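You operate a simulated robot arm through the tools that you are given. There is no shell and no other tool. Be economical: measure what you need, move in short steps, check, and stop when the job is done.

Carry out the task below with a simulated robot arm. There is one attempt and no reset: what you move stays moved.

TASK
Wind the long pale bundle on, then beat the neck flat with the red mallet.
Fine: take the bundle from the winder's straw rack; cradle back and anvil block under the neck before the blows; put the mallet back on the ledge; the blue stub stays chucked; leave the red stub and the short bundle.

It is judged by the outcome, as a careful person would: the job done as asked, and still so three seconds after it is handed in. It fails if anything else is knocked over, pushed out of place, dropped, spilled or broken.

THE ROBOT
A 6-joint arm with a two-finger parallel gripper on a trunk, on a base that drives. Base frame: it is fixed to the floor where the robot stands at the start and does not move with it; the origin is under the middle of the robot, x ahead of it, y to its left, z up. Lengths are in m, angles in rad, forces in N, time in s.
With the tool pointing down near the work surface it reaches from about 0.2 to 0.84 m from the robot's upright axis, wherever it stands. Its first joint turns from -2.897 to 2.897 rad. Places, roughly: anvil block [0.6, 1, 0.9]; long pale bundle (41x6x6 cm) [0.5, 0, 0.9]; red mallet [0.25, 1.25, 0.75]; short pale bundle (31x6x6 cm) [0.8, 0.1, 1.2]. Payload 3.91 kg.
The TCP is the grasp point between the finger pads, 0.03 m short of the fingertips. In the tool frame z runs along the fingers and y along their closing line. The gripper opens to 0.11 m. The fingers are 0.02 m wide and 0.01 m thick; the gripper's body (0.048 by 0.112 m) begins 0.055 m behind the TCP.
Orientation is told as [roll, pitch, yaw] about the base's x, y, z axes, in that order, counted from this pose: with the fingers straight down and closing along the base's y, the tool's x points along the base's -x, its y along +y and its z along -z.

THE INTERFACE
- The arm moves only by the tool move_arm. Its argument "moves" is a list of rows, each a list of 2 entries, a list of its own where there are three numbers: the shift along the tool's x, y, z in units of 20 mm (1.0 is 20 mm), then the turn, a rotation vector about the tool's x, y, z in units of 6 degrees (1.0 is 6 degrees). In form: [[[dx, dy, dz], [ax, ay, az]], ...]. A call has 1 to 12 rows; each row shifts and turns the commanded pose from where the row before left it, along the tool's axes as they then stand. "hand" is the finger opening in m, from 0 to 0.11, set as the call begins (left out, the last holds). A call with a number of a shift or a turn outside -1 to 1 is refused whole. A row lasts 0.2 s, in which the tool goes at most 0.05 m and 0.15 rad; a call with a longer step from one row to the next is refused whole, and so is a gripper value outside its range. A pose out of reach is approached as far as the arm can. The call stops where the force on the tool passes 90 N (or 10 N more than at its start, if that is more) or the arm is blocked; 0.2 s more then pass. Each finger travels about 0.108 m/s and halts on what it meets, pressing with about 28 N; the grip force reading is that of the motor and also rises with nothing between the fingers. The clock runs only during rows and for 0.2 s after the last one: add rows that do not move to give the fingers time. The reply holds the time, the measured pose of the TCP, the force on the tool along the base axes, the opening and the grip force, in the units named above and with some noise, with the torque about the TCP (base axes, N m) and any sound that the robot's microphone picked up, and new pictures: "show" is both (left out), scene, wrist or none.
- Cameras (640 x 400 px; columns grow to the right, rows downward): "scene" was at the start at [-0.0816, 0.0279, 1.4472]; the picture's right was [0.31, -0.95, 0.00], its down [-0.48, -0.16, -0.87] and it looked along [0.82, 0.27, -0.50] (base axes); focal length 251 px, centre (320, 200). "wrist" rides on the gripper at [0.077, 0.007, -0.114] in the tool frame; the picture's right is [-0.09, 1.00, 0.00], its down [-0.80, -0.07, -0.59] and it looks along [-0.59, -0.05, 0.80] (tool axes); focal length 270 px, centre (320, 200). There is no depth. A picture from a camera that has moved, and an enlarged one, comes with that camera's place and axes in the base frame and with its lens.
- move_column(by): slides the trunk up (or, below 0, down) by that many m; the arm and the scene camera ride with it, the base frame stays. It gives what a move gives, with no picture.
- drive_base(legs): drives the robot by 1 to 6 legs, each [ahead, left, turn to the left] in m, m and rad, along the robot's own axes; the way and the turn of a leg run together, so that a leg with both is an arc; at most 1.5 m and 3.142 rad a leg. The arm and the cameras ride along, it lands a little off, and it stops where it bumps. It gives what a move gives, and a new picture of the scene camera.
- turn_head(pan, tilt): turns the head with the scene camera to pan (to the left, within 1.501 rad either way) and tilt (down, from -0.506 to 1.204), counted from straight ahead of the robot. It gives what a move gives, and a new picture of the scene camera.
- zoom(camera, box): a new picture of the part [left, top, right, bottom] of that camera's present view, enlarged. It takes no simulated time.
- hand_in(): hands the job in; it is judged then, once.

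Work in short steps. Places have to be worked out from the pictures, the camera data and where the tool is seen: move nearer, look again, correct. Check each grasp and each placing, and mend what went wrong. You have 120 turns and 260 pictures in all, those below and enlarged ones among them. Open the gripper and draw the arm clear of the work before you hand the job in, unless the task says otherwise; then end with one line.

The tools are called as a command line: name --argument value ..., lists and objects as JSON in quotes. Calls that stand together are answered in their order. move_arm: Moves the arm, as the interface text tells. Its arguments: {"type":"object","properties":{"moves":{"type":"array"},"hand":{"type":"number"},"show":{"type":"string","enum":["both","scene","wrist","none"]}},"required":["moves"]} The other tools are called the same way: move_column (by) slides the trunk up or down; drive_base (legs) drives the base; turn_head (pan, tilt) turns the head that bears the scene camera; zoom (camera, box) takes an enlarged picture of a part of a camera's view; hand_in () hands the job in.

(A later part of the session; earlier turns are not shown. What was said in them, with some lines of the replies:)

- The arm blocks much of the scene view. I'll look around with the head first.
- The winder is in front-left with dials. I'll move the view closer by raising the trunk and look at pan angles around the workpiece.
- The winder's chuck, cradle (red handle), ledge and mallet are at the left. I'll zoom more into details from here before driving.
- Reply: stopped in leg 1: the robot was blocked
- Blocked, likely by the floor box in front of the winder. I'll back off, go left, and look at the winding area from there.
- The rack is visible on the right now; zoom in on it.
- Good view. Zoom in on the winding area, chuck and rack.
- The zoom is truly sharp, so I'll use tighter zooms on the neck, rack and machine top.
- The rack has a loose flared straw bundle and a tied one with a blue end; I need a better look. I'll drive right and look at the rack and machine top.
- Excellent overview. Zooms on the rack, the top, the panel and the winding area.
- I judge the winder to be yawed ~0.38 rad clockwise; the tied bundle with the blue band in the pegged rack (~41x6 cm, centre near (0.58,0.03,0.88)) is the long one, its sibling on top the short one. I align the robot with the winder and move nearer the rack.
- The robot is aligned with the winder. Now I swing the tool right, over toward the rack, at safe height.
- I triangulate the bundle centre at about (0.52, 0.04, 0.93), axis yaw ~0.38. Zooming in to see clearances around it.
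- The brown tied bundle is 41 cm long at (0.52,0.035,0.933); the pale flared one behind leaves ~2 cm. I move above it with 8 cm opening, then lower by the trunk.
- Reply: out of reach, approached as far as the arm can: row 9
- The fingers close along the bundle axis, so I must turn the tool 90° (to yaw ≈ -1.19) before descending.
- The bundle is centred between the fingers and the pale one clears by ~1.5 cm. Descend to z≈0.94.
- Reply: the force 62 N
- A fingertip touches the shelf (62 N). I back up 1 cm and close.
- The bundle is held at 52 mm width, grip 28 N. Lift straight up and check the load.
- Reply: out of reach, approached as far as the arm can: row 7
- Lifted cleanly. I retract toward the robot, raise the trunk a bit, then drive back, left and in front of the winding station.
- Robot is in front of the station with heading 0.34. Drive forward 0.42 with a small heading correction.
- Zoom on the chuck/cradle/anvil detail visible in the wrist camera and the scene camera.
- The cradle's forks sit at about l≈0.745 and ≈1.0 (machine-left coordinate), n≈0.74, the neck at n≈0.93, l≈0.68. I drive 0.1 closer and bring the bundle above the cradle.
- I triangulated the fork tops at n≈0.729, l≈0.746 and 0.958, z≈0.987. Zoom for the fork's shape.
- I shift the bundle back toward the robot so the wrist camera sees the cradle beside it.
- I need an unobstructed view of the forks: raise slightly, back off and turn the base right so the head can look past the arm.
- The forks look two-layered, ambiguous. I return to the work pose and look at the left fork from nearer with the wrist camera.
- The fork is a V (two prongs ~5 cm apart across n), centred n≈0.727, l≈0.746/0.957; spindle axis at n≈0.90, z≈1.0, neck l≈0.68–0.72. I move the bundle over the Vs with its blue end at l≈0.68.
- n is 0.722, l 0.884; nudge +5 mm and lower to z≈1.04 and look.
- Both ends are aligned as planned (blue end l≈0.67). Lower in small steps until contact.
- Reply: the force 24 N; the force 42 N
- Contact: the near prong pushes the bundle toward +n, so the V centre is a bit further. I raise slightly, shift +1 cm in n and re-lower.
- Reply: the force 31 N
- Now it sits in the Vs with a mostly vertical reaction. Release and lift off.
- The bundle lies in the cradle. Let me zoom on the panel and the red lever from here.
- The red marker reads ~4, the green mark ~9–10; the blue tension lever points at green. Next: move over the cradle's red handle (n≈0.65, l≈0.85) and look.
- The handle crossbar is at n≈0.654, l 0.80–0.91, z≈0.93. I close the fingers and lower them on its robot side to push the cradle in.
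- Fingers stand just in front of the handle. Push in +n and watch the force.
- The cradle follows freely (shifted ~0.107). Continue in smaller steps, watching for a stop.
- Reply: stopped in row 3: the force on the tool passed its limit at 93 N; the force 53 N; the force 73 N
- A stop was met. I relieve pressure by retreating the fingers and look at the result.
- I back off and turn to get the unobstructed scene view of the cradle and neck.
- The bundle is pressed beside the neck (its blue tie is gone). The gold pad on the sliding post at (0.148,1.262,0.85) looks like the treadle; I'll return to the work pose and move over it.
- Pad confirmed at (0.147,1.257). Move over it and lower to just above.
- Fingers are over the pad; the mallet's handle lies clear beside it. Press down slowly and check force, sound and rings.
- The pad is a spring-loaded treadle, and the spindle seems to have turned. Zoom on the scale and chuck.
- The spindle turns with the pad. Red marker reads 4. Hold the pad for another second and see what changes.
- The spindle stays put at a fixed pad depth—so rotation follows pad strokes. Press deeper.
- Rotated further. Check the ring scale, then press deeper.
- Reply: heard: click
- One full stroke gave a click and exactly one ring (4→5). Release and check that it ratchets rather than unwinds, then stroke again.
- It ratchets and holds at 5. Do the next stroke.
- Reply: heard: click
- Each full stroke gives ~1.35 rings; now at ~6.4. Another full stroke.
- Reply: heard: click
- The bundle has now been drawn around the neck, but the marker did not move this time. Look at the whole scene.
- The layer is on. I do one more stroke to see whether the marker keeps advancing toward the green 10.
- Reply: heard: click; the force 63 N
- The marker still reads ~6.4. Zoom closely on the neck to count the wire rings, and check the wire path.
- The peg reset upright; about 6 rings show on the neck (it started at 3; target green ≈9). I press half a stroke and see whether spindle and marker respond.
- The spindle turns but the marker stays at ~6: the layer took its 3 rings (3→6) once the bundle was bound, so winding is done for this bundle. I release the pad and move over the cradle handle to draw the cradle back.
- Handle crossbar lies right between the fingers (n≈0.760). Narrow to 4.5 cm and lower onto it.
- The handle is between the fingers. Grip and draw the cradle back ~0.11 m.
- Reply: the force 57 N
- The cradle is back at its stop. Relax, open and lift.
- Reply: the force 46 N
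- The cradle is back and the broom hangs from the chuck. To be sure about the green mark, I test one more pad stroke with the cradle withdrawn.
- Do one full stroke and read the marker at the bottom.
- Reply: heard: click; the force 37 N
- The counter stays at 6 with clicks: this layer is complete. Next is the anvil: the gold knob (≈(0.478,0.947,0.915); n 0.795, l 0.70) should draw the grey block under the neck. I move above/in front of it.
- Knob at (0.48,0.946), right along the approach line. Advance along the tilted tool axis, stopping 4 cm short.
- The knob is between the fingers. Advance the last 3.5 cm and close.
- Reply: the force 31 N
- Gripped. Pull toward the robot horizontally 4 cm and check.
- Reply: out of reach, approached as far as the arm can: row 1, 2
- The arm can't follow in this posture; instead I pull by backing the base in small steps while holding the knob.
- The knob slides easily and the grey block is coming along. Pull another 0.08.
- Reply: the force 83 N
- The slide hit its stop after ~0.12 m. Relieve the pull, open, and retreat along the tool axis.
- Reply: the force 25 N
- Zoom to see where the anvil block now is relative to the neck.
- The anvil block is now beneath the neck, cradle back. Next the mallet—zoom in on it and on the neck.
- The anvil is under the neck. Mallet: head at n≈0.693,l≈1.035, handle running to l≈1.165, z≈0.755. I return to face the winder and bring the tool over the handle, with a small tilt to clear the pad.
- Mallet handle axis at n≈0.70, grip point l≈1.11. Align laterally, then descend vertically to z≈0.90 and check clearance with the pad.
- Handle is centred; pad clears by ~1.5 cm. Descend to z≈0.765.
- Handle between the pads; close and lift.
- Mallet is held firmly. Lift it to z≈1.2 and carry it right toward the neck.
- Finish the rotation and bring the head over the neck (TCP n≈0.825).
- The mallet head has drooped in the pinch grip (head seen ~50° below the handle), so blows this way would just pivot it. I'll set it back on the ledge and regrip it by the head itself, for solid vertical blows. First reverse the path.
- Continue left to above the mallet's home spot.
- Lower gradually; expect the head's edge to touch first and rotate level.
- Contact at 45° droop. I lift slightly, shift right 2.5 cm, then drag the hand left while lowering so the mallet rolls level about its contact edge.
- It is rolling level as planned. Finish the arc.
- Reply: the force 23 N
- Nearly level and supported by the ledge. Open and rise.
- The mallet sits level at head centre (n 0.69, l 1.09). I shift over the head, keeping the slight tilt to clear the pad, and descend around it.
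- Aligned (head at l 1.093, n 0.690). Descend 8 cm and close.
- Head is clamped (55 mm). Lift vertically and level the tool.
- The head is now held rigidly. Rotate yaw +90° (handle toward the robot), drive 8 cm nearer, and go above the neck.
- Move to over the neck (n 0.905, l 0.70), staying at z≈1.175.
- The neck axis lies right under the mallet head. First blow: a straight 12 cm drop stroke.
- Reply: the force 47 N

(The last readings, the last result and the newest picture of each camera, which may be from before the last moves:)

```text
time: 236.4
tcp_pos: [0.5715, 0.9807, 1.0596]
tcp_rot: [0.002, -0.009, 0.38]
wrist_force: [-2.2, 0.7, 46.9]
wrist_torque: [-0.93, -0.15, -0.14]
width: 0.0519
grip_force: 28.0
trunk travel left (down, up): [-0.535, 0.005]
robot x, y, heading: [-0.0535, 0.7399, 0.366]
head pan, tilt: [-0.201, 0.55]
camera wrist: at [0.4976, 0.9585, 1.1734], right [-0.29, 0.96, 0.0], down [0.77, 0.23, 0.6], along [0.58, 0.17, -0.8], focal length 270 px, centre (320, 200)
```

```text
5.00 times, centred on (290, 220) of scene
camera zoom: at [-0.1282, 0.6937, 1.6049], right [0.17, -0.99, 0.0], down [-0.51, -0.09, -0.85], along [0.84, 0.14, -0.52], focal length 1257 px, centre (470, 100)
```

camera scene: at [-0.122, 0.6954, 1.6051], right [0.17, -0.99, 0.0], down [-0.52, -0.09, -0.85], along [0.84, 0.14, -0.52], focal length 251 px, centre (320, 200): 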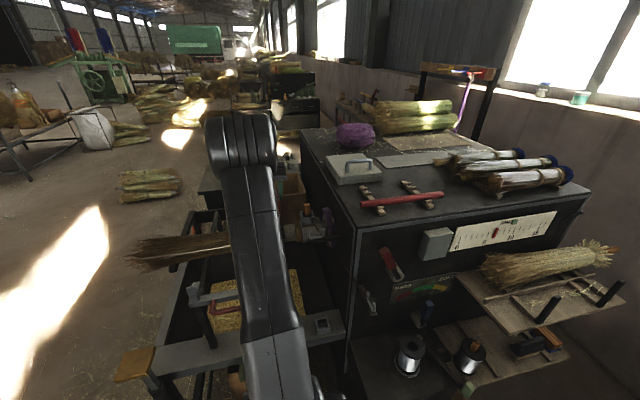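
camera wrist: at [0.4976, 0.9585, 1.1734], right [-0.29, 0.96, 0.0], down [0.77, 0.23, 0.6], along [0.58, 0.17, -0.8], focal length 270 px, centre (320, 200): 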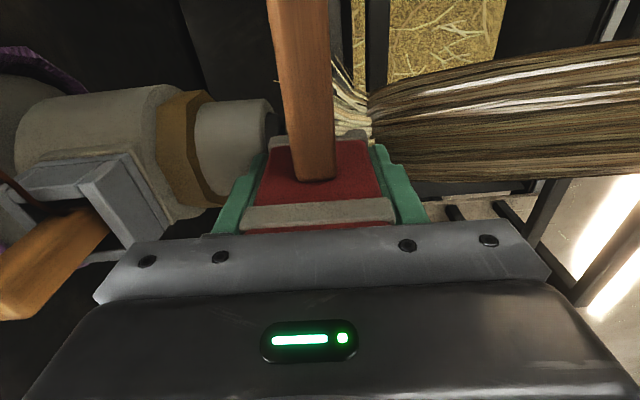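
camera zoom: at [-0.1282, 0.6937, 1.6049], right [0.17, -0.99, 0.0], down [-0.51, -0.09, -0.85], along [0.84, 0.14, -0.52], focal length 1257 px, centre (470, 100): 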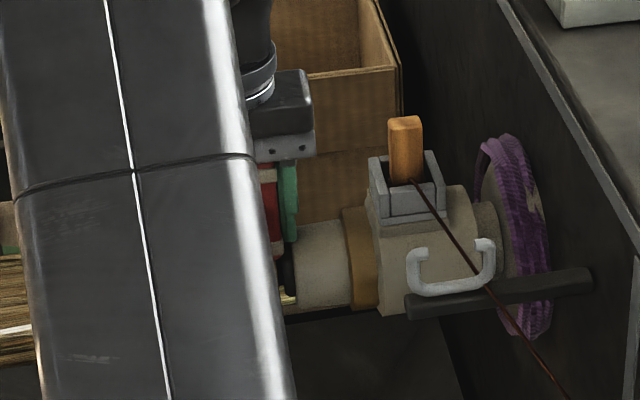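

Contact with 47 N; the head slid up a little in the grip and will seat against the palm. Now raise and strike again harder.

move_arm --moves '[[[0, 0, -1], [0, 0, 0]], [[0, 0, -1], [0, 0, 0]], [[0, 0, -1], [0, 0, 0]], [[0, 0, -1], [0, 0, 0]], [[0, 0, 0], [0, 0, 0]], [[0, 0, 1], [0, 0, 0]], [[0, 0, 1], [0, 0, 0]], [[0, 0, 1], [0, 0, 0]], [[0, 0, 1], [0, 0, 0]], [[0, 0, 1], [0, 0, 0]], [[0, 0, 0.7], [0, 0, 0]]]' --show "wrist"

```text
time: 238.6
tcp_pos: [0.5728, 0.9857, 1.0598]
tcp_rot: [-0.005, -0.039, 0.385]
wrist_force: [-21.0, -5.1, 41.0]
wrist_torque: [-1.54, 0.39, -0.66]
width: 0.0518
grip_force: 28.1
trunk travel left (down, up): [-0.535, 0.005]
robot x, y, heading: [-0.056, 0.7383, 0.37]
head pan, tilt: [-0.201, 0.55]
stopped in row 11: the force on the tool passed its limit at 109 N (the readings are from after the stop); the commanded pose is now the measured one
camera wrist: at [0.4963, 0.9617, 1.1713], right [-0.29, 0.96, 0.0], down [0.75, 0.23, 0.63], along [0.6, 0.18, -0.78], focal length 270 px, centre (320, 200)
```

wrist: 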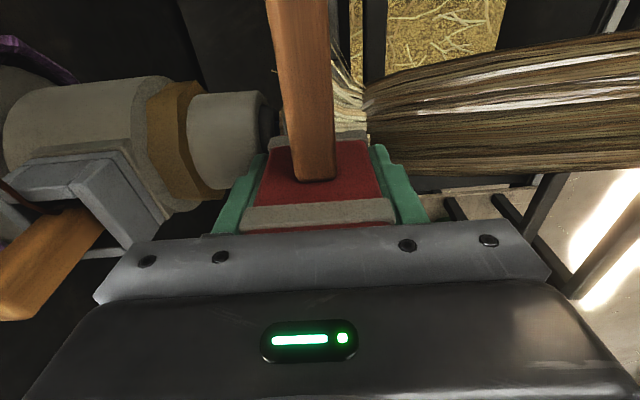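

A 109 N blow landed. Raise, and pull back to inspect the neck.

move_arm --moves '[[[0, 0, -1], [0, 0, 0]], [[0, 0, -1], [0, 0, 0]], [[0, 0, -1], [0, 0, 0]], [[0, 0, -1], [0, 0, 0]], [[0, 0, -1], [0, 0, 0]], [[1, 0, -1], [0, 0, 0]], [[1, 0, 0], [0, 0, 0]], [[1, 0, 0], [0, 0, 0]], [[1, 0, 0], [0, 0, 0]], [[1, 0, 0], [0, 0, 0]], [[1, 0, 0], [0, 0, 0]], [[1, 0, 0], [0, 0, 0]]]' --show "both"

zoom --camera "wrist" --box '[180, 0, 480, 200]'

zoom --camera "scene" --box '[240, 180, 340, 260]'

```text
time: 241.2
tcp_pos: [0.4453, 0.9339, 1.166]
tcp_rot: [-0.002, -0.029, 0.385]
wrist_force: [-0.5, -0.1, -3.1]
wrist_torque: [-0.01, -0.02, 0.02]
width: 0.0519
grip_force: 27.4
trunk travel left (down, up): [-0.535, 0.005]
robot x, y, heading: [-0.0559, 0.7406, 0.366]
head pan, tilt: [-0.201, 0.55]
camera scene: at [-0.1228, 0.6951, 1.605], right [0.17, -0.99, 0.0], down [-0.52, -0.09, -0.85], along [0.84, 0.14, -0.52], focal length 251 px, centre (320, 200)
camera wrist: at [0.3693, 0.9102, 1.278], right [-0.29, 0.96, 0.0], down [0.75, 0.23, 0.62], along [0.59, 0.18, -0.79], focal length 270 px, centre (320, 200)
```

scene: 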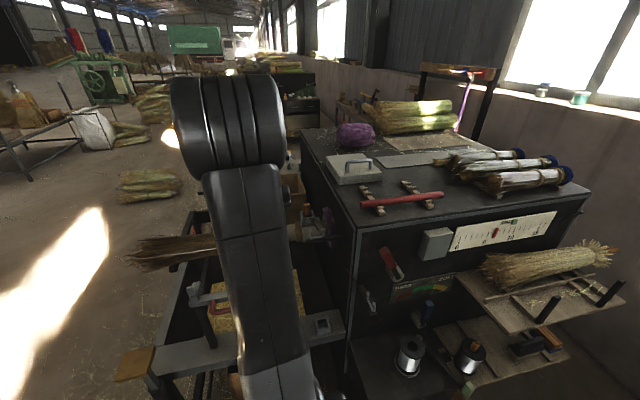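
wrist: 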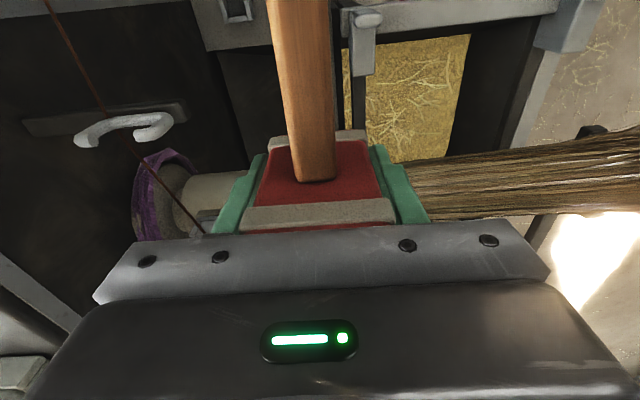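

```text
2.00 times, centred on (330, 100) of wrist
camera zoom: at [0.3693, 0.9102, 1.278], right [-0.29, 0.96, 0.0], down [0.75, 0.23, 0.62], along [0.59, 0.18, -0.79], focal length 541 px, centre (300, 400)
```

zoom: 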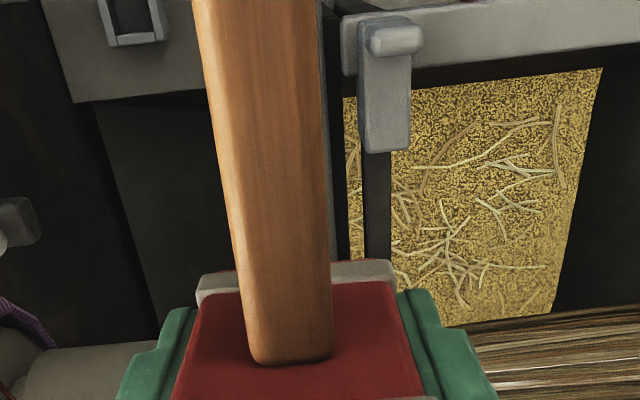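

```text
5.00 times, centred on (290, 220) of scene
camera zoom: at [-0.1228, 0.6951, 1.605], right [0.17, -0.99, 0.0], down [-0.52, -0.09, -0.85], along [0.84, 0.14, -0.52], focal length 1257 px, centre (470, 100)
```

zoom: 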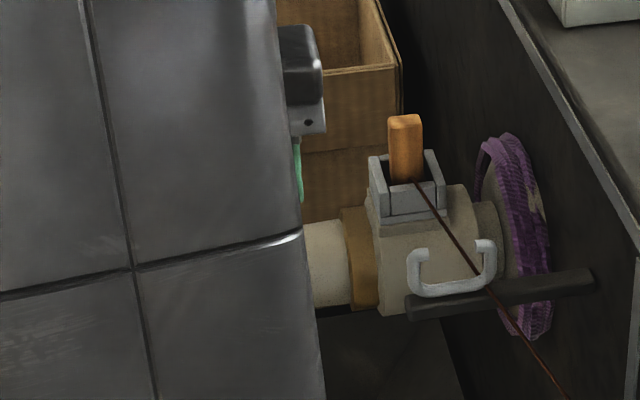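

Move the tool left to unblock the scene view of the neck.

move_arm --moves '[[[0.3, 1, 0], [0, 0, 0]], [[0.3, 1, 0], [0, 0, 0]], [[0.3, 1, 0], [0, 0, 0]], [[0.3, 1, 0], [0, 0, 0]], [[0.3, 1, 0], [0, 0, 0]], [[0.3, 1, 0], [0, 0, 0]], [[0.3, 1, 0], [0, 0, 0]], [[0.3, 1, 0], [0, 0, 0]], [[0.3, 1, 0], [0, 0, 0]], [[0.3, 1, 0], [0, 0, 0]], [[0.3, 1, 0], [0, 0, 0]], [[0.3, 1, 0], [0, 0, 0]]]' --show "none"

zoom --camera "scene" --box '[140, 170, 340, 300]'

zoom --camera "wrist" --box '[0, 0, 640, 400]'

```text
time: 243.8
tcp_pos: [0.2907, 1.1272, 1.1651]
tcp_rot: [-0.003, -0.029, 0.383]
wrist_force: [0.6, 0.5, -2.4]
wrist_torque: [0.01, -0.03, 0.01]
width: 0.0519
grip_force: 28.1
trunk travel left (down, up): [-0.535, 0.005]
robot x, y, heading: [-0.0533, 0.7392, 0.368]
head pan, tilt: [-0.201, 0.55]
```

```text
3.08 times, centred on (240, 235) of scene
camera zoom: at [-0.1226, 0.6959, 1.605], right [0.17, -0.99, 0.0], down [-0.52, -0.09, -0.85], along [0.84, 0.14, -0.52], focal length 774 px, centre (566, 92)
```

zoom: 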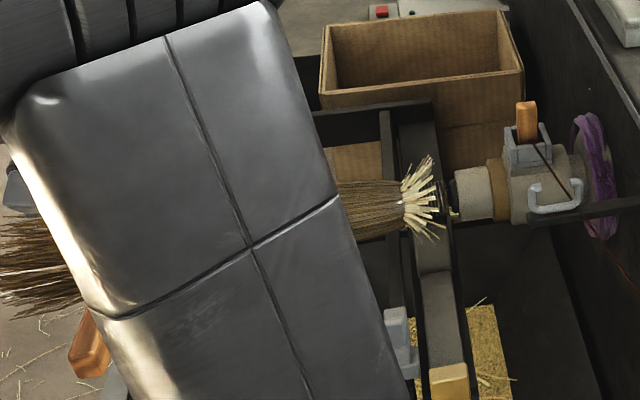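

```text
1.00 times, centred on (320, 200) of wrist (not enlarged: the box is as wide or as high as the picture)
camera zoom: at [0.2143, 1.1042, 1.2768], right [-0.29, 0.96, 0.0], down [0.75, 0.23, 0.62], along [0.59, 0.18, -0.79], focal length 270 px, centre (320, 200)
```

zoom: 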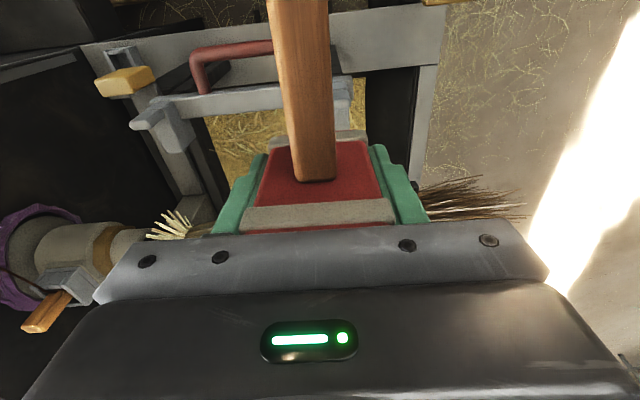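

zoom --camera "scene" --box '[250, 210, 300, 250]'

```text
10.00 times, centred on (275, 230) of scene
camera zoom: at [-0.1226, 0.6959, 1.605], right [0.17, -0.99, 0.0], down [-0.52, -0.09, -0.85], along [0.84, 0.14, -0.52], focal length 2514 px, centre (770, -100)
```

zoom: 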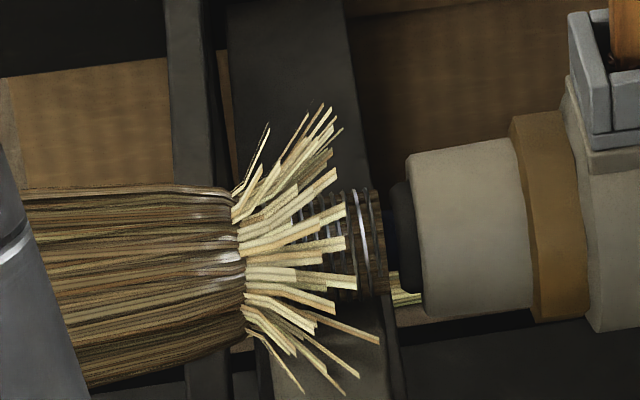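

The head slid up so the fingertips (which stick out beyond it) struck first. If I turn the grip 90° so the fingers straddle the neck across n, the head face can hit the neck between them. Rotate back to yaw −1.19 and add an 8° tilt so the handle clears the broom.

move_arm --moves '[[[0, 0, 0], [0, 0, 1]], [[0, 0, 0], [0, 0, 1]], [[0, 0, 0], [0, 0, 1]], [[0, 0, 0], [0, 0, 1]], [[0, 0, 0], [0, 0, 1]], [[0, 0, 0], [0, 0, 1]], [[0, 0, 0], [0, 0, 1]], [[0, 0, 0], [0, 0, 1]], [[0, 0, 0], [0, 0, 1]], [[0, 0, 0], [0, 0, 1]], [[0, 0, 0], [0, 0, 1]], [[0, 0, 0], [0, 0, 1]]]' --show "none"

move_arm --moves '[[[0, 0, 0], [0, 0, 1]], [[0, 0, 0], [0, 0, 1]], [[0, 0, 0], [0, 0, 1]], [[-1, 0.9, 0], [0, 0, 0]], [[-1, 0.9, 0], [0, 0, 0]], [[-1, 0.9, 0], [0, 0, 0]], [[-1, 0.9, 0], [0, 0, 0]], [[-1, 0.9, 0], [0, 0, 0]], [[-1, 0.9, 0], [0, 0, 0]], [[-1, 0.9, 0], [0, 0, 0]], [[-1, 0.9, 0], [0, 0, 0]], [[-1, 0.9, 0], [0, 0, 0]]]' --show "wrist"

```text
time: 246.4
tcp_pos: [0.2883, 1.1291, 1.1641]
tcp_rot: [0.027, -0.011, -0.874]
wrist_force: [-0.1, 0.3, -3.1]
wrist_torque: [0.02, -0.01, -0.05]
width: 0.052
grip_force: 27.8
trunk travel left (down, up): [-0.535, 0.005]
robot x, y, heading: [-0.0564, 0.7438, 0.369]
head pan, tilt: [-0.201, 0.55]
```

```text
time: 249.0
tcp_pos: [0.5054, 1.0244, 1.1703]
tcp_rot: [0.029, -0.001, -1.186]
wrist_force: [0.7, -0.1, -3.2]
wrist_torque: [0.0, 0.02, 0.01]
width: 0.0517
grip_force: 27.6
trunk travel left (down, up): [-0.535, 0.005]
robot x, y, heading: [-0.0556, 0.7367, 0.368]
head pan, tilt: [-0.201, 0.55]
camera wrist: at [0.4822, 1.0967, 1.2845], right [0.96, 0.29, 0.03], down [0.22, -0.78, 0.59], along [0.2, -0.56, -0.8], focal length 270 px, centre (320, 200)
```

wrist: 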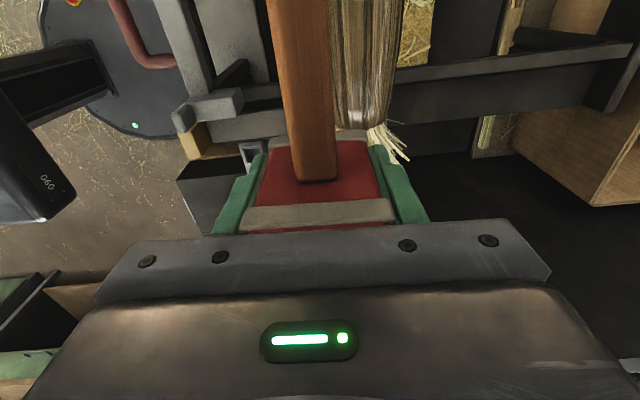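

The mallet head has pivoted (handle up), but is now seated against the palm. Position for a straddling strike at n 0.899, l 0.705.

move_arm --moves '[[[-1, 0.8, 0], [0, 0, 0]], [[-1, 0.8, 0], [0, 0, 0]], [[-0.95, 0.85, 0], [0, 0, 0]], [[0, 0, 0], [0, 0, 0]]]' --show "wrist"

zoom --camera "scene" --box '[230, 150, 330, 250]'

```text
time: 250.0
tcp_pos: [0.5721, 0.9857, 1.1728]
tcp_rot: [0.029, -0.001, -1.186]
wrist_force: [0.5, -0.3, -3.2]
wrist_torque: [-0.02, -0.03, 0.03]
width: 0.0519
grip_force: 27.9
trunk travel left (down, up): [-0.535, 0.005]
robot x, y, heading: [-0.0529, 0.7399, 0.367]
head pan, tilt: [-0.201, 0.55]
camera wrist: at [0.5488, 1.06, 1.2859], right [0.96, 0.29, 0.03], down [0.22, -0.78, 0.59], along [0.2, -0.56, -0.8], focal length 270 px, centre (320, 200)
```

wrist: 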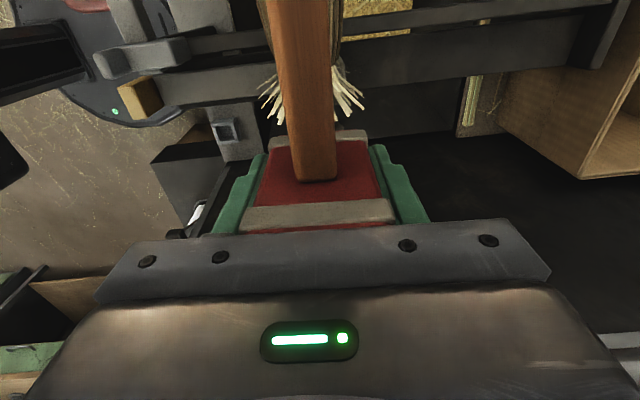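

```text
4.00 times, centred on (280, 200) of scene
camera zoom: at [-0.1223, 0.6954, 1.6051], right [0.17, -0.99, 0.0], down [-0.52, -0.09, -0.85], along [0.84, 0.14, -0.52], focal length 1006 px, centre (480, 200)
```

zoom: 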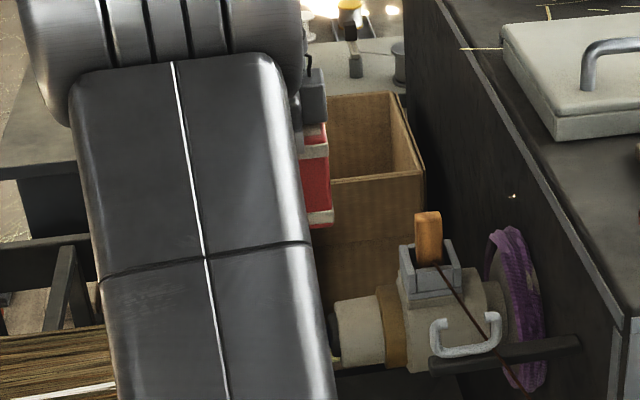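

From the side the head is actually upright, seated on the palm. Strike down now.

move_arm --moves '[[[0, 0, 1], [0, 0, 0]], [[0, 0, 1], [0, 0, 0]], [[0, 0, 1], [0, 0, 0]], [[0, 0, 1], [0, 0, 0]], [[0, 0, 1], [0, 0, 0]], [[0, 0, 1], [0, 0, 0]], [[0, 0, 1], [0, 0, 0]]]' --show "wrist"

zoom --camera "scene" --box '[230, 170, 330, 270]'

```text
time: 251.6
tcp_pos: [0.5798, 0.9881, 1.0642]
tcp_rot: [0.068, -0.009, -1.182]
wrist_force: [-10.0, -2.8, 49.2]
wrist_torque: [-2.26, 0.75, -0.41]
width: 0.0518
grip_force: 27.9
trunk travel left (down, up): [-0.535, 0.005]
robot x, y, heading: [-0.0562, 0.7403, 0.371]
head pan, tilt: [-0.201, 0.55]
stopped in row 7: the force on the tool passed its limit at 109 N (the readings are from after the stop); the commanded pose is now the measured one
camera wrist: at [0.5508, 1.0602, 1.1785], right [0.95, 0.3, 0.07], down [0.2, -0.78, 0.6], along [0.23, -0.55, -0.8], focal length 270 px, centre (320, 200)
```

wrist: 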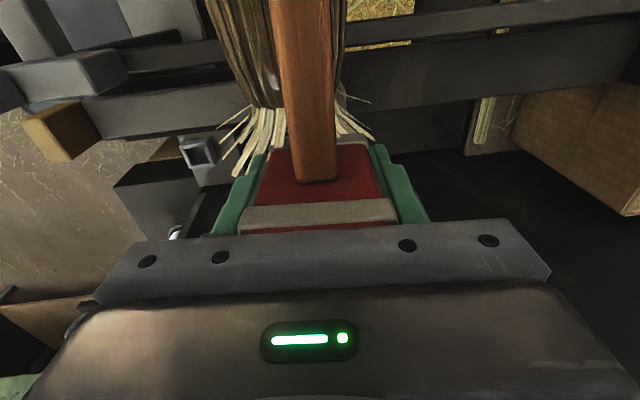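

```text
4.00 times, centred on (280, 220) of scene
camera zoom: at [-0.1299, 0.6934, 1.6052], right [0.17, -0.99, 0.0], down [-0.51, -0.09, -0.86], along [0.84, 0.14, -0.52], focal length 1006 px, centre (480, 120)
```

zoom: 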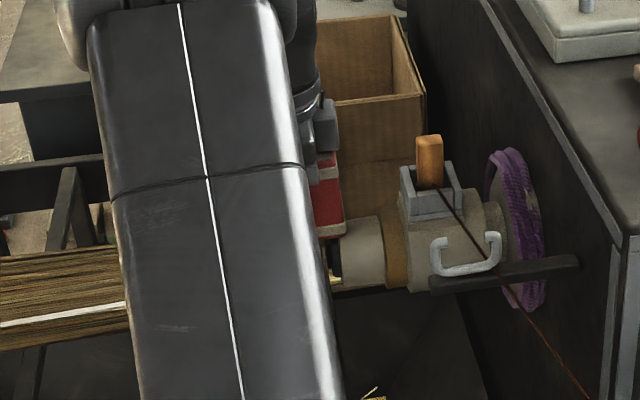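

The head overlapped the chuck nose by ~1.2 cm, so it hit that. Raise, tilt 12° with the handle up and shift left, so the head's lower edge lands mid‑neck.

move_arm --moves '[[[0, 0, -1], [0, 0, 0]], [[0, 0, -1], [0, 0, 0]], [[0, 0, -1], [0, 0, 0]], [[0, 0, -1], [0, 0, 0]], [[0, 0, -1], [0, 0, 0]], [[0.7, -0.2, 0], [-0.35, 0, 0]], [[0.7, -0.2, 0], [0, 1, 0]], [[0, 0, 0], [0, 1, 0]], [[0, 0, 0], [0, 0, 0]]]' --show "wrist"

zoom --camera "scene" --box '[230, 170, 330, 270]'

```text
time: 253.6
tcp_pos: [0.5614, 1.0109, 1.1537]
tcp_rot: [0.095, 0.203, -1.164]
wrist_force: [0.1, -0.3, -2.9]
wrist_torque: [0.03, -0.05, -0.02]
width: 0.0518
grip_force: 28.4
trunk travel left (down, up): [-0.535, 0.005]
robot x, y, heading: [-0.054, 0.7386, 0.369]
head pan, tilt: [-0.201, 0.55]
camera wrist: at [0.5378, 1.0581, 1.2818], right [0.95, 0.3, 0.07], down [0.24, -0.88, 0.41], along [0.19, -0.37, -0.91], focal length 270 px, centre (320, 200)
```

wrist: 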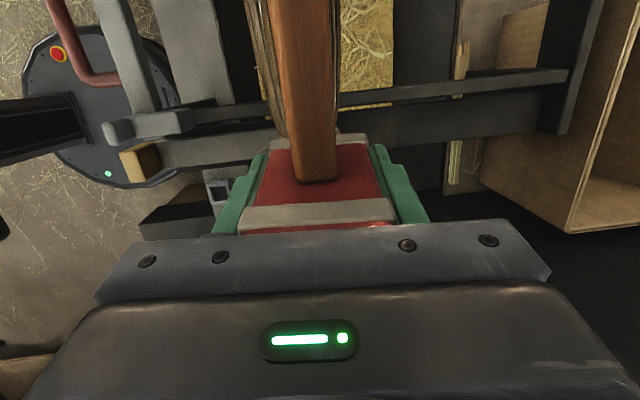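

```text
4.00 times, centred on (280, 220) of scene
camera zoom: at [-0.1223, 0.6956, 1.6051], right [0.17, -0.99, 0.0], down [-0.52, -0.09, -0.85], along [0.84, 0.14, -0.52], focal length 1006 px, centre (480, 120)
```

zoom: 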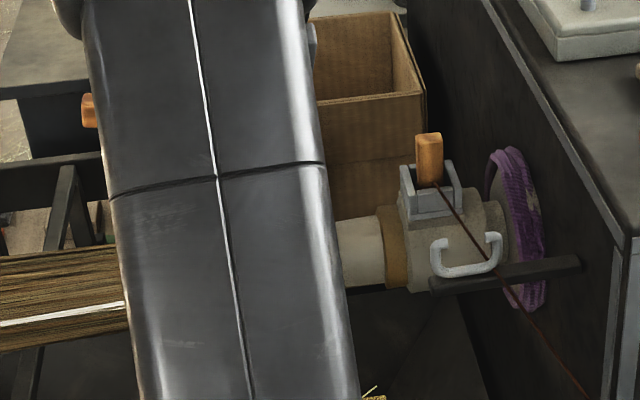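

Correct the roll, then strike vertically.

move_arm --moves '[[[0, 0, 0], [0.9, 0, 0]], [[0, 0.1, 0], [0, 0, 0]], [[-0.2, 0, 0.978], [0, 0, 0]], [[-0.2, 0, 0.978], [0, 0, 0]], [[-0.2, 0, 0.978], [0, 0, 0]], [[-0.2, 0, 0.978], [0, 0, 0]], [[-0.2, 0, 0.978], [0, 0, 0]], [[-0.2, 0, 0.978], [0, 0, 0]], [[-0.1, 0, 0.5], [0, 0, 0]]]' --show "wrist"

zoom --camera "scene" --box '[230, 170, 330, 270]'

```text
time: 255.3
tcp_pos: [0.5657, 1.0099, 1.0618]
tcp_rot: [0.044, 0.199, -1.153]
wrist_force: [-5.7, -4.3, 39.8]
wrist_torque: [-1.26, 0.17, -0.15]
width: 0.0519
grip_force: 27.7
trunk travel left (down, up): [-0.535, 0.005]
robot x, y, heading: [-0.0544, 0.7453, 0.368]
head pan, tilt: [-0.201, 0.55]
stopped in row 8: the force on the tool passed its limit at 107 N (the readings are from after the stop); the commanded pose is now the measured one
camera wrist: at [0.5478, 1.0597, 1.1896], right [0.95, 0.32, 0.02], down [0.28, -0.86, 0.42], along [0.15, -0.39, -0.91], focal length 270 px, centre (320, 200)
```

wrist: 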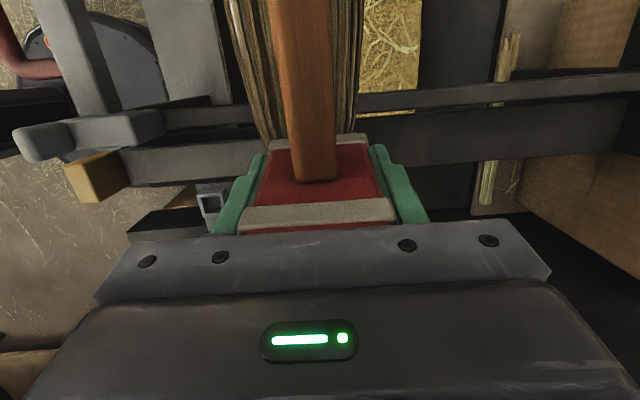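

```text
4.00 times, centred on (280, 220) of scene
camera zoom: at [-0.1279, 0.6925, 1.6052], right [0.17, -0.99, 0.0], down [-0.51, -0.09, -0.85], along [0.84, 0.14, -0.52], focal length 1006 px, centre (480, 120)
```

zoom: 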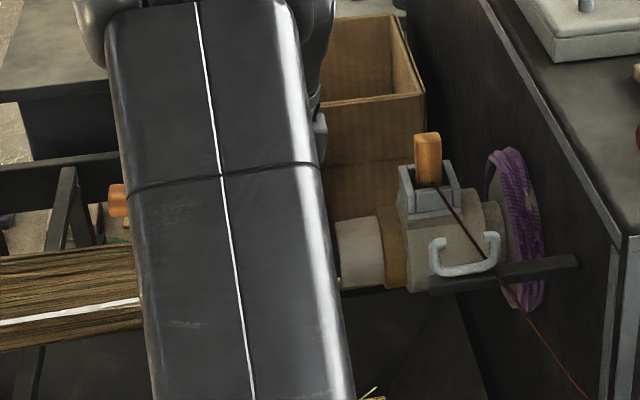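

Solid 107 N contact at the neck. I give two more quick blows in one call, then raise, move left and inspect the neck.

move_arm --moves '[[[0.2, 0, -0.978], [0, 0, 0]], [[0.2, 0, -0.978], [0, 0, 0]], [[0.2, 0, -0.978], [0, 0, 0]], [[-0.2, 0, 0.978], [0, 0, 0]], [[-0.2, 0, 0.978], [0, 0, 0]], [[-0.2, 0, 0.978], [0, 0, 0]], [[0.2, 0, -0.978], [0, 0, 0]], [[0.2, 0, -0.978], [0, 0, 0]], [[0.2, 0, -0.978], [0, 0, 0]], [[-0.2, 0, 0.978], [0, 0, 0]], [[-0.2, 0, 0.978], [0, 0, 0]], [[-0.2, 0, 0.978], [0, 0, 0]]]' --show "none"

move_arm --moves '[[[0.2, 0, -0.978], [0, 0, 0]], [[0.2, 0, -0.978], [0, 0, 0]], [[0.2, 0, -0.978], [0, 0, 0]], [[0.2, 0, -0.978], [0, 0, 0]], [[0.2, -1, -0.5], [0, 0, 0]], [[0.2, -1, 0], [0, 0, 0]], [[0.7, -1, 0], [0, 0, 0]], [[0.9, -1, 0.2], [0, 0, 0]], [[0.9, -1, 0.2], [0, 0, 0]], [[0.9, -1, 0.2], [0, 0, 0]], [[0.9, -1, 0.2], [0, 0, 0]], [[0.9, -1, 0.2], [0, 0, 0]]]' --show "none"

zoom --camera "scene" --box '[240, 205, 304, 255]'

```text
time: 257.9
tcp_pos: [0.5653, 1.0117, 1.0622]
tcp_rot: [0.041, 0.2, -1.151]
wrist_force: [-0.1, -1.1, 33.7]
wrist_torque: [-1.01, -0.01, 0.01]
width: 0.0519
grip_force: 27.7
trunk travel left (down, up): [-0.535, 0.005]
robot x, y, heading: [-0.0536, 0.7419, 0.369]
head pan, tilt: [-0.201, 0.55]
```

```text
time: 260.5
tcp_pos: [0.377, 1.0488, 1.1429]
tcp_rot: [0.031, 0.2, -1.156]
wrist_force: [-0.5, 0.8, -3.1]
wrist_torque: [-0.01, -0.04, 0.01]
width: 0.0517
grip_force: 28.0
trunk travel left (down, up): [-0.535, 0.005]
robot x, y, heading: [-0.0521, 0.7408, 0.368]
head pan, tilt: [-0.201, 0.55]
```

```text
8.00 times, centred on (272, 230) of scene
camera zoom: at [-0.1229, 0.6956, 1.605], right [0.17, -0.99, 0.0], down [-0.51, -0.09, -0.85], along [0.84, 0.14, -0.52], focal length 2011 px, centre (704, -40)
```

zoom: 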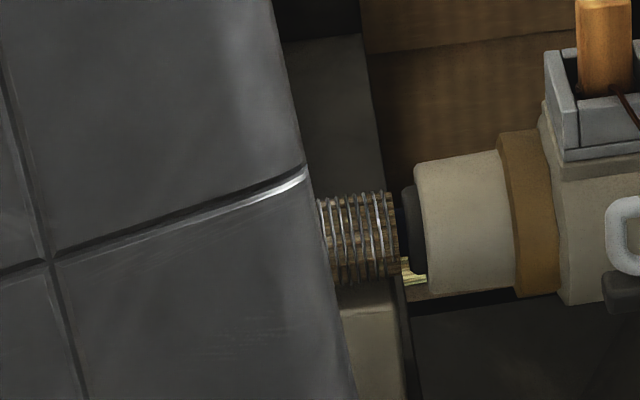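

The flared straws are gone – the blows take effect. Shift further left for a complete look.

move_arm --moves '[[[1, -0.5, 0.2], [0, 0, 0]], [[1, -0.5, 0.2], [0, 0, 0]], [[1, -0.5, 0.2], [0, 0, 0]], [[1, -0.5, 0.2], [0, 0, 0]], [[1, -0.5, 0.2], [0, 0, 0]], [[1, -0.5, 0.2], [0, 0, 0]], [[1, -0.5, 0.2], [0, 0, 0]], [[1, 0, 0.2], [0, 0, 0]]]' --show "wrist"

zoom --camera "scene" --box '[240, 205, 304, 255]'

```text
time: 262.3
tcp_pos: [0.2454, 1.1744, 1.14]
tcp_rot: [0.032, 0.199, -1.155]
wrist_force: [-0.7, -0.1, -2.8]
wrist_torque: [0.0, 0.03, -0.03]
width: 0.0519
grip_force: 28.0
trunk travel left (down, up): [-0.535, 0.005]
robot x, y, heading: [-0.0563, 0.7444, 0.372]
head pan, tilt: [-0.201, 0.55]
camera wrist: at [0.2283, 1.2229, 1.2687], right [0.95, 0.32, 0.01], down [0.28, -0.86, 0.42], along [0.14, -0.4, -0.91], focal length 270 px, centre (320, 200)
```

wrist: 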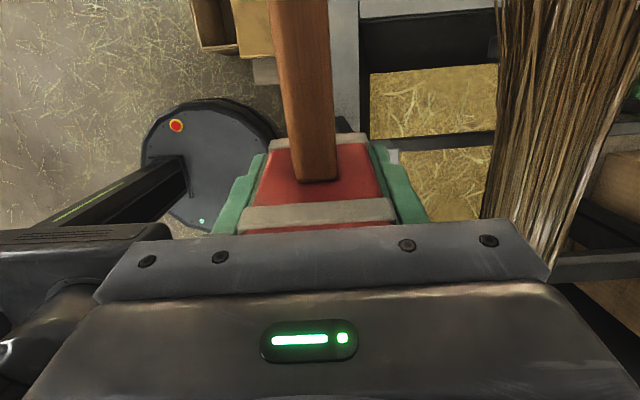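

```text
8.00 times, centred on (272, 230) of scene
camera zoom: at [-0.1224, 0.6962, 1.6051], right [0.17, -0.99, 0.0], down [-0.52, -0.09, -0.85], along [0.84, 0.14, -0.52], focal length 2011 px, centre (704, -40)
```

zoom: 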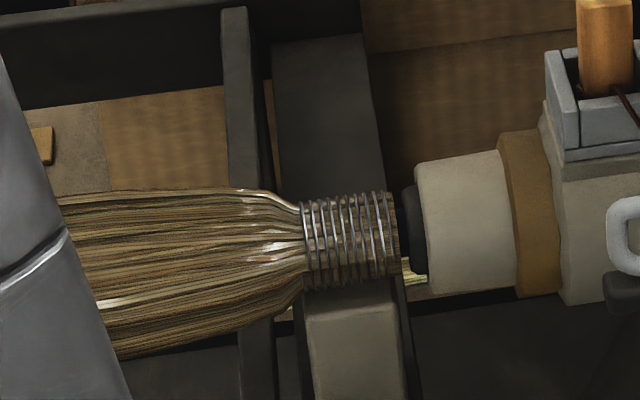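

The neck is now flat with a clean, tight band of rings and the flare gone. Now put the mallet back: level the tool and move over its home spot on the ledge (n 0.70, l 1.03).

move_arm --moves '[[[0, 0, 0], [0.3, -1, 0.33]], [[0, 0, 0], [0, -0.95, 0]], [[0.75, 0.9, 0], [0, 0, 0]], [[0.75, 0.9, 0], [0, 0, 0]], [[0, 0, 1], [0, 0, 0]], [[0, 0, 1], [0, 0, 0]], [[0, 0, 1], [0, 0, 0]], [[0, 0, 1], [0, 0, 0]], [[0, 0, 1], [0, 0, 0]], [[0, 0, 1], [0, 0, 0]], [[0, 0, 0], [0, 0, 0]]]' --show "wrist"

```text
time: 264.7
tcp_pos: [0.2662, 1.2105, 1.0192]
tcp_rot: [-0.005, -0.003, -1.19]
wrist_force: [-0.1, 0.4, -2.8]
wrist_torque: [-0.02, 0.02, -0.03]
width: 0.0518
grip_force: 28.3
trunk travel left (down, up): [-0.535, 0.005]
robot x, y, heading: [-0.0568, 0.7435, 0.369]
head pan, tilt: [-0.201, 0.55]
camera wrist: at [0.2453, 1.2861, 1.1331], right [0.96, 0.29, -0.01], down [0.23, -0.77, 0.6], along [0.17, -0.57, -0.8], focal length 270 px, centre (320, 200)
```

wrist: 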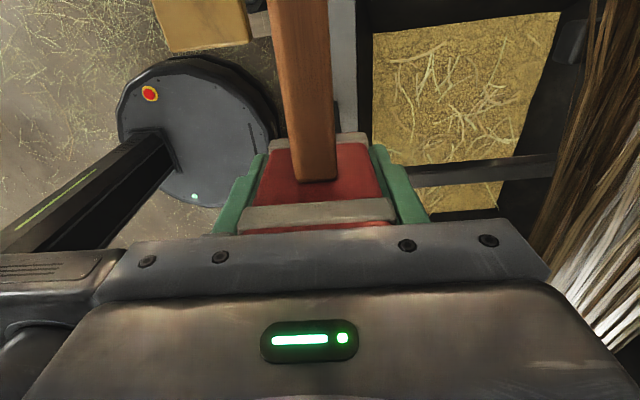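

On target (n 0.696, l 1.026). Descend toward the ledge.

move_arm --moves '[[[0, 0, 1], [0, 0, 0]], [[0, 0, 1], [0, 0, 0]], [[0, 0, 1], [0, 0, 0]], [[0, 0, 1], [0, 0, 0]], [[0, 0, 1], [0, 0, 0]], [[0, 0, 1], [0, 0, 0]], [[0, 0, 1], [0, 0, 0]], [[0, 0, 1], [0, 0, 0]], [[0, 0, 1], [0, 0, 0]], [[0, 0, 1], [0, 0, 0]], [[0, 0, 1], [0, 0, 0]], [[0, 0, 0.7], [0, 0, 0]]]' --show "none"

move_arm --moves '[[[0, 0, 0.5], [0, 0, 0]], [[0, 0, 0.5], [0, 0, 0]], [[0, 0, 0], [0, 0, 0]]]' --show "wrist"

```text
time: 267.3
tcp_pos: [0.2644, 1.2102, 0.7835]
tcp_rot: [-0.007, -0.002, -1.189]
wrist_force: [-0.4, 0.8, -3.6]
wrist_torque: [0.01, -0.05, -0.03]
width: 0.0519
grip_force: 28.2
trunk travel left (down, up): [-0.535, 0.005]
robot x, y, heading: [-0.055, 0.7406, 0.366]
head pan, tilt: [-0.201, 0.55]
```

```text
time: 268.1
tcp_pos: [0.2667, 1.2101, 0.7636]
tcp_rot: [-0.005, -0.004, -1.189]
wrist_force: [-0.2, -0.7, -3.0]
wrist_torque: [-0.02, 0.01, 0.01]
width: 0.0517
grip_force: 28.3
trunk travel left (down, up): [-0.535, 0.005]
robot x, y, heading: [-0.0547, 0.7438, 0.367]
head pan, tilt: [-0.201, 0.55]
camera wrist: at [0.2451, 1.2854, 0.8783], right [0.96, 0.29, -0.01], down [0.23, -0.77, 0.6], along [0.17, -0.57, -0.8], focal length 270 px, centre (320, 200)
```

wrist: 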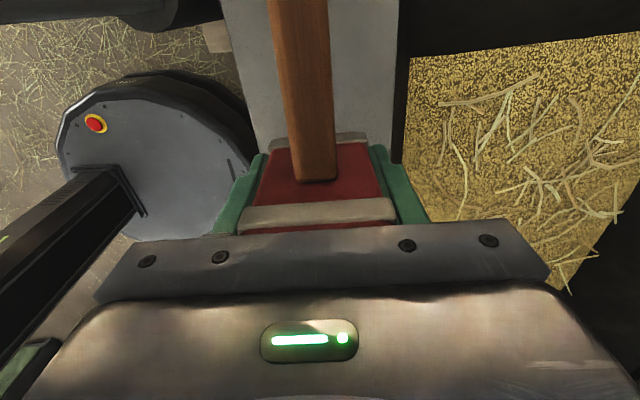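

No contact yet. Step down until the ledge is felt.

move_arm --moves '[[[0, 0, 0.4], [0, 0, 0]], [[0, 0, 0], [0, 0, 0]]]' --show "none"

move_arm --moves '[[[0, 0, 0.25], [0, 0, 0]], [[0, 0, 0], [0, 0, 0]]]' --show "none"

move_arm --moves '[[[0, 0, 0.15], [0, 0, 0]], [[0, 0, 0], [0, 0, 0]]]' --show "none"

```text
time: 268.7
tcp_pos: [0.2651, 1.21, 0.7563]
tcp_rot: [-0.006, -0.004, -1.191]
wrist_force: [-0.4, -0.5, -2.2]
wrist_torque: [0.0, 0.03, 0.03]
width: 0.052
grip_force: 27.9
trunk travel left (down, up): [-0.535, 0.005]
robot x, y, heading: [-0.0554, 0.7392, 0.364]
head pan, tilt: [-0.201, 0.55]
```

```text
time: 269.3
tcp_pos: [0.2662, 1.2124, 0.7527]
tcp_rot: [-0.006, -0.005, -1.191]
wrist_force: [-0.3, 0.5, -2.0]
wrist_torque: [-0.02, 0.0, 0.01]
width: 0.0519
grip_force: 27.9
trunk travel left (down, up): [-0.535, 0.005]
robot x, y, heading: [-0.0543, 0.7393, 0.368]
head pan, tilt: [-0.201, 0.55]
```

```text
time: 269.9
tcp_pos: [0.2664, 1.2093, 0.7494]
tcp_rot: [-0.005, -0.002, -1.19]
wrist_force: [-0.3, 0.5, -2.3]
wrist_torque: [0.03, 0.03, 0.03]
width: 0.0518
grip_force: 28.0
trunk travel left (down, up): [-0.535, 0.005]
robot x, y, heading: [-0.0558, 0.7435, 0.369]
head pan, tilt: [-0.201, 0.55]
```

Still free; continue in small steps.

move_arm --moves '[[[0, 0, 0.2], [0, 0, 0]], [[0, 0, 0], [0, 0, 0]]]' --show "none"

move_arm --moves '[[[0, 0, 0.2], [0, 0, 0]], [[0, 0, 0], [0, 0, 0]]]' --show "none"

move_arm --moves '[[[0, 0, 0.2], [0, 0, 0]], [[0, 0, 0], [0, 0, 0]]]' --show "wrist"

```text
time: 270.5
tcp_pos: [0.2664, 1.2114, 0.7452]
tcp_rot: [-0.005, -0.004, -1.19]
wrist_force: [0.8, -0.6, -2.5]
wrist_torque: [-0.02, -0.01, -0.01]
width: 0.0519
grip_force: 27.8
trunk travel left (down, up): [-0.535, 0.005]
robot x, y, heading: [-0.055, 0.7442, 0.367]
head pan, tilt: [-0.201, 0.55]
```

```text
time: 271.1
tcp_pos: [0.2658, 1.2104, 0.7407]
tcp_rot: [-0.005, -0.004, -1.191]
wrist_force: [-0.4, -0.6, -2.9]
wrist_torque: [-0.01, 0.03, -0.01]
width: 0.0519
grip_force: 27.8
trunk travel left (down, up): [-0.535, 0.005]
robot x, y, heading: [-0.0537, 0.742, 0.371]
head pan, tilt: [-0.201, 0.55]
```

```text
time: 271.7
tcp_pos: [0.2653, 1.2099, 0.738]
tcp_rot: [-0.005, -0.004, -1.19]
wrist_force: [0.0, 0.3, -3.5]
wrist_torque: [-0.01, 0.0, 0.03]
width: 0.0519
grip_force: 28.2
trunk travel left (down, up): [-0.535, 0.005]
robot x, y, heading: [-0.056, 0.7466, 0.369]
head pan, tilt: [-0.201, 0.55]
camera wrist: at [0.2456, 1.2847, 0.8512], right [0.96, 0.29, -0.01], down [0.23, -0.77, 0.6], along [0.17, -0.57, -0.8], focal length 270 px, centre (320, 200)
```

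wrist: 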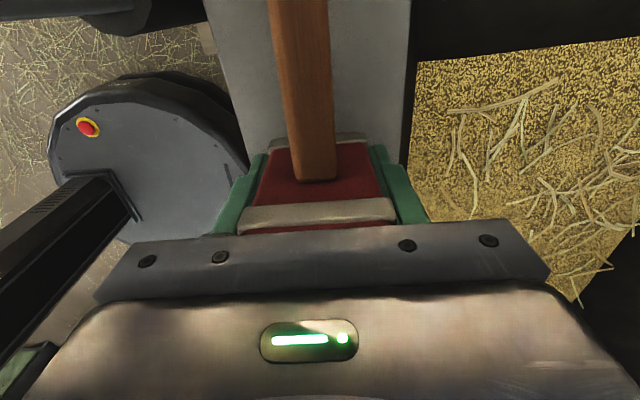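

Still free; continue.

move_arm --moves '[[[0, 0, 0.25], [0, 0, 0]], [[0, 0, 0], [0, 0, 0]]]' --show "none"

move_arm --moves '[[[0, 0, 0.25], [0, 0, 0]], [[0, 0, 0], [0, 0, 0]]]' --show "none"

move_arm --moves '[[[0, 0, 0.25], [0, 0, 0]], [[0, 0, 0], [0, 0, 0]]]' --show "none"

```text
time: 272.3
tcp_pos: [0.2651, 1.2103, 0.7327]
tcp_rot: [-0.005, -0.003, -1.19]
wrist_force: [0.0, -0.1, -3.5]
wrist_torque: [0.0, -0.02, -0.01]
width: 0.0518
grip_force: 27.4
trunk travel left (down, up): [-0.535, 0.005]
robot x, y, heading: [-0.0548, 0.7433, 0.369]
head pan, tilt: [-0.201, 0.55]
```

```text
time: 272.9
tcp_pos: [0.2663, 1.2109, 0.7274]
tcp_rot: [-0.007, -0.005, -1.191]
wrist_force: [0.5, -0.1, -3.0]
wrist_torque: [0.0, -0.03, 0.01]
width: 0.0517
grip_force: 28.3
trunk travel left (down, up): [-0.535, 0.005]
robot x, y, heading: [-0.0576, 0.7427, 0.367]
head pan, tilt: [-0.201, 0.55]
```

```text
time: 273.5
tcp_pos: [0.2655, 1.2093, 0.7227]
tcp_rot: [-0.006, -0.004, -1.191]
wrist_force: [0.2, -1.3, -0.6]
wrist_torque: [0.05, -0.01, -0.02]
width: 0.0517
grip_force: 28.5
trunk travel left (down, up): [-0.535, 0.005]
robot x, y, heading: [-0.0557, 0.7423, 0.362]
head pan, tilt: [-0.201, 0.55]
```

The weight just transferred (z=0.723): the mallet rests on the ledge. Open and rise.

move_arm --moves '[[[0, 0, 0.05], [0, 0, 0]], [[0, 0, 0], [0, 0, 0]], [[0, 0, 0], [0, 0, 0]], [[0, 0, -0.5], [0, 0, 0]], [[0, 0, -0.5], [0, 0, 0]], [[0, 0, -1], [0, 0, 0]], [[0, 0, -1], [0, 0, 0]], [[0, 0, -1], [0, 0, 0]], [[0, 0, -1], [0, 0, 0]], [[0, 0, -1], [0, 0, 0]], [[0, 0, -1], [0, 0, 0]], [[0, 0, -1], [0, 0, 0]]]' --hand 0.078 --show "wrist"

```text
time: 276.1
tcp_pos: [0.2671, 1.2086, 0.882]
tcp_rot: [-0.006, -0.004, -1.191]
wrist_force: [-0.5, -0.1, 0.2]
wrist_torque: [-0.01, 0.0, 0.02]
width: 0.078
grip_force: 0.0
trunk travel left (down, up): [-0.535, 0.005]
robot x, y, heading: [-0.0558, 0.7393, 0.367]
head pan, tilt: [-0.201, 0.55]
camera wrist: at [0.2464, 1.284, 0.9953], right [0.96, 0.29, -0.01], down [0.23, -0.77, 0.6], along [0.17, -0.57, -0.8], focal length 270 px, centre (320, 200)
```

wrist: 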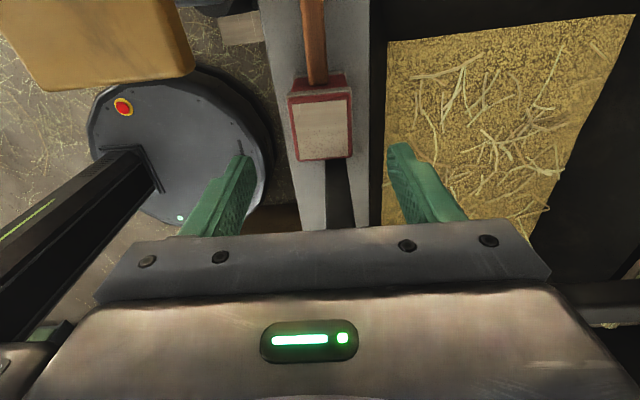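

The mallet lies properly on the ledge. Raise the arm, back the robot off and take a final look.

move_arm --moves '[[[0, 0, -1], [0, 0, 0]], [[0, 0, -1], [0, 0, 0]], [[0, 0, -1], [0, 0, 0]], [[0, 0, -1], [0, 0, 0]], [[0, 0, -1], [0, 0, 0]], [[0, 0, -1], [0, 0, 0]], [[0, 0, -1], [0, 0, 0]], [[0, 0, -1], [0, 0, 0]], [[0, 0, -1], [0, 0, 0]], [[0, 0, -1], [0, 0, 0]], [[0, 0, -1], [0, 0, 0]], [[0, -1, -1], [0, 0, 0]]]' --show "none"

drive_base --legs '[[-0.3, 0, 0], [0, 0, -0.8]]'

turn_head --pan 0.9 --tilt 0.55

zoom --camera "scene" --box '[230, 140, 450, 290]'

zoom --camera "scene" --box '[400, 110, 640, 300]'

```text
time: 278.7
tcp_pos: [0.2491, 1.2026, 1.1215]
tcp_rot: [-0.004, -0.005, -1.191]
wrist_force: [0.0, 0.1, -0.3]
wrist_torque: [0.02, 0.01, -0.03]
width: 0.0779
grip_force: 0.1
trunk travel left (down, up): [-0.535, 0.005]
robot x, y, heading: [-0.0569, 0.7406, 0.368]
head pan, tilt: [-0.201, 0.55]
```

```text
time: 283.0
tcp_pos: [0.2103, 0.7179, 1.1211]
tcp_rot: [-0.004, -0.004, -2.027]
wrist_force: [0.4, -0.1, -0.3]
wrist_torque: [0.0, 0.02, -0.01]
width: 0.078
grip_force: 0.1
trunk travel left (down, up): [-0.535, 0.005]
robot x, y, heading: [-0.3354, 0.6367, -0.469]
head pan, tilt: [-0.201, 0.55]
camera scene: at [-0.4136, 0.6548, 1.605], right [-0.62, -0.79, 0.0], down [-0.41, 0.32, -0.85], along [0.67, -0.53, -0.52], focal length 251 px, centre (320, 200)
```

scene: 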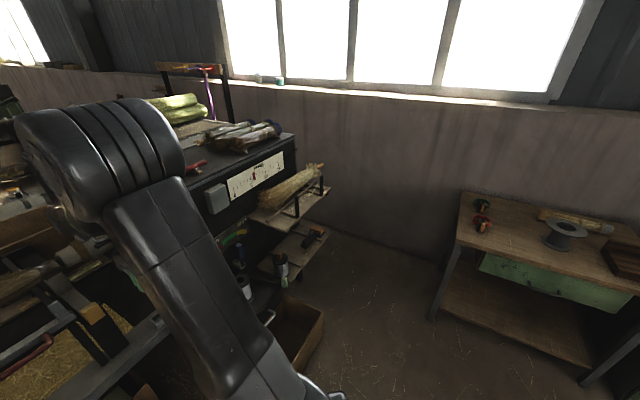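

```text
time: 284.3
tcp_pos: [0.2115, 0.7187, 1.1215]
tcp_rot: [-0.005, -0.004, -2.026]
wrist_force: [0.0, 0.0, -0.3]
wrist_torque: [0.03, 0.03, 0.01]
width: 0.0778
grip_force: 0.0
trunk travel left (down, up): [-0.535, 0.005]
robot x, y, heading: [-0.3377, 0.633, -0.467]
head pan, tilt: [0.901, 0.55]
camera scene: at [-0.4027, 0.7481, 1.605], right [0.42, -0.91, 0.0], down [-0.47, -0.22, -0.85], along [0.77, 0.36, -0.52], focal length 251 px, centre (320, 200)
```

scene: 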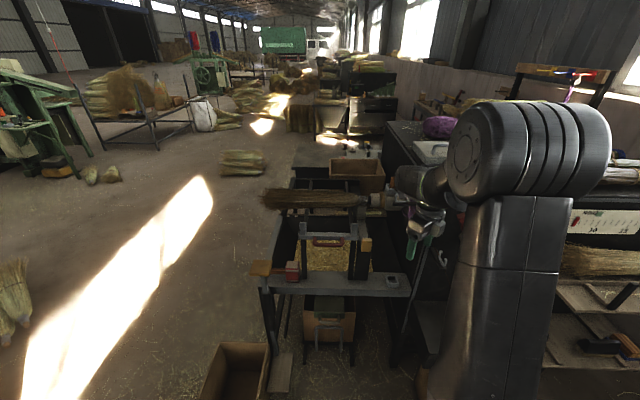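

```text
2.67 times, centred on (340, 215) of scene
camera zoom: at [-0.4027, 0.7481, 1.605], right [0.42, -0.91, 0.0], down [-0.47, -0.22, -0.85], along [0.77, 0.36, -0.52], focal length 670 px, centre (267, 160)
```

zoom: 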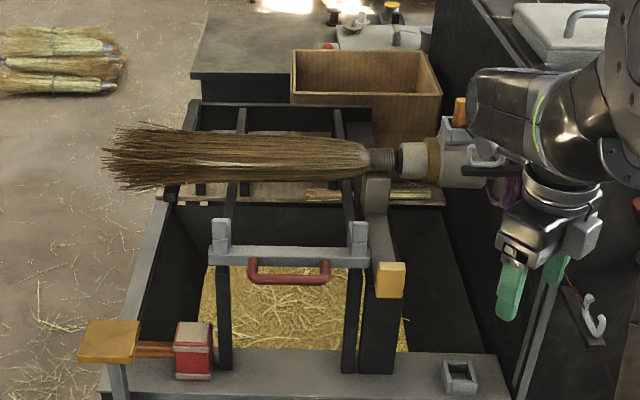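

```text
2.11 times, centred on (520, 205) of scene
camera zoom: at [-0.4027, 0.7481, 1.605], right [0.42, -0.91, 0.0], down [-0.47, -0.22, -0.85], along [0.77, 0.36, -0.52], focal length 529 px, centre (-101, 190)
```

zoom: 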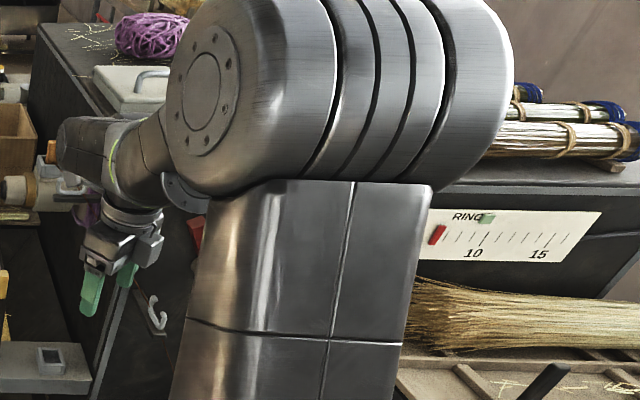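

The final view shows the broom wound on and still chucked, the cradle back, the anvil under the flattened neck, the mallet on the ledge, and the red dowel and short bundle untouched. The gripper is open and clear, so I hand in.

hand_in

```text
The job is handed in.
```

I wound the long bundle on and beat the neck flat with the red mallet. The ring counter stopped at about 6 and would not advance towards the green mark at about 9–10. The cradle is back, the anvil is under the neck, the mallet is on the ledge and the chucked work is still in place. Two of the early blows landed partly on the chuck nose and the gripper's fingertips, with no damage that I could see. I took the tied bundle with the blue band in the rack as the long pale one, and the red dowel and short bundle were left alone.
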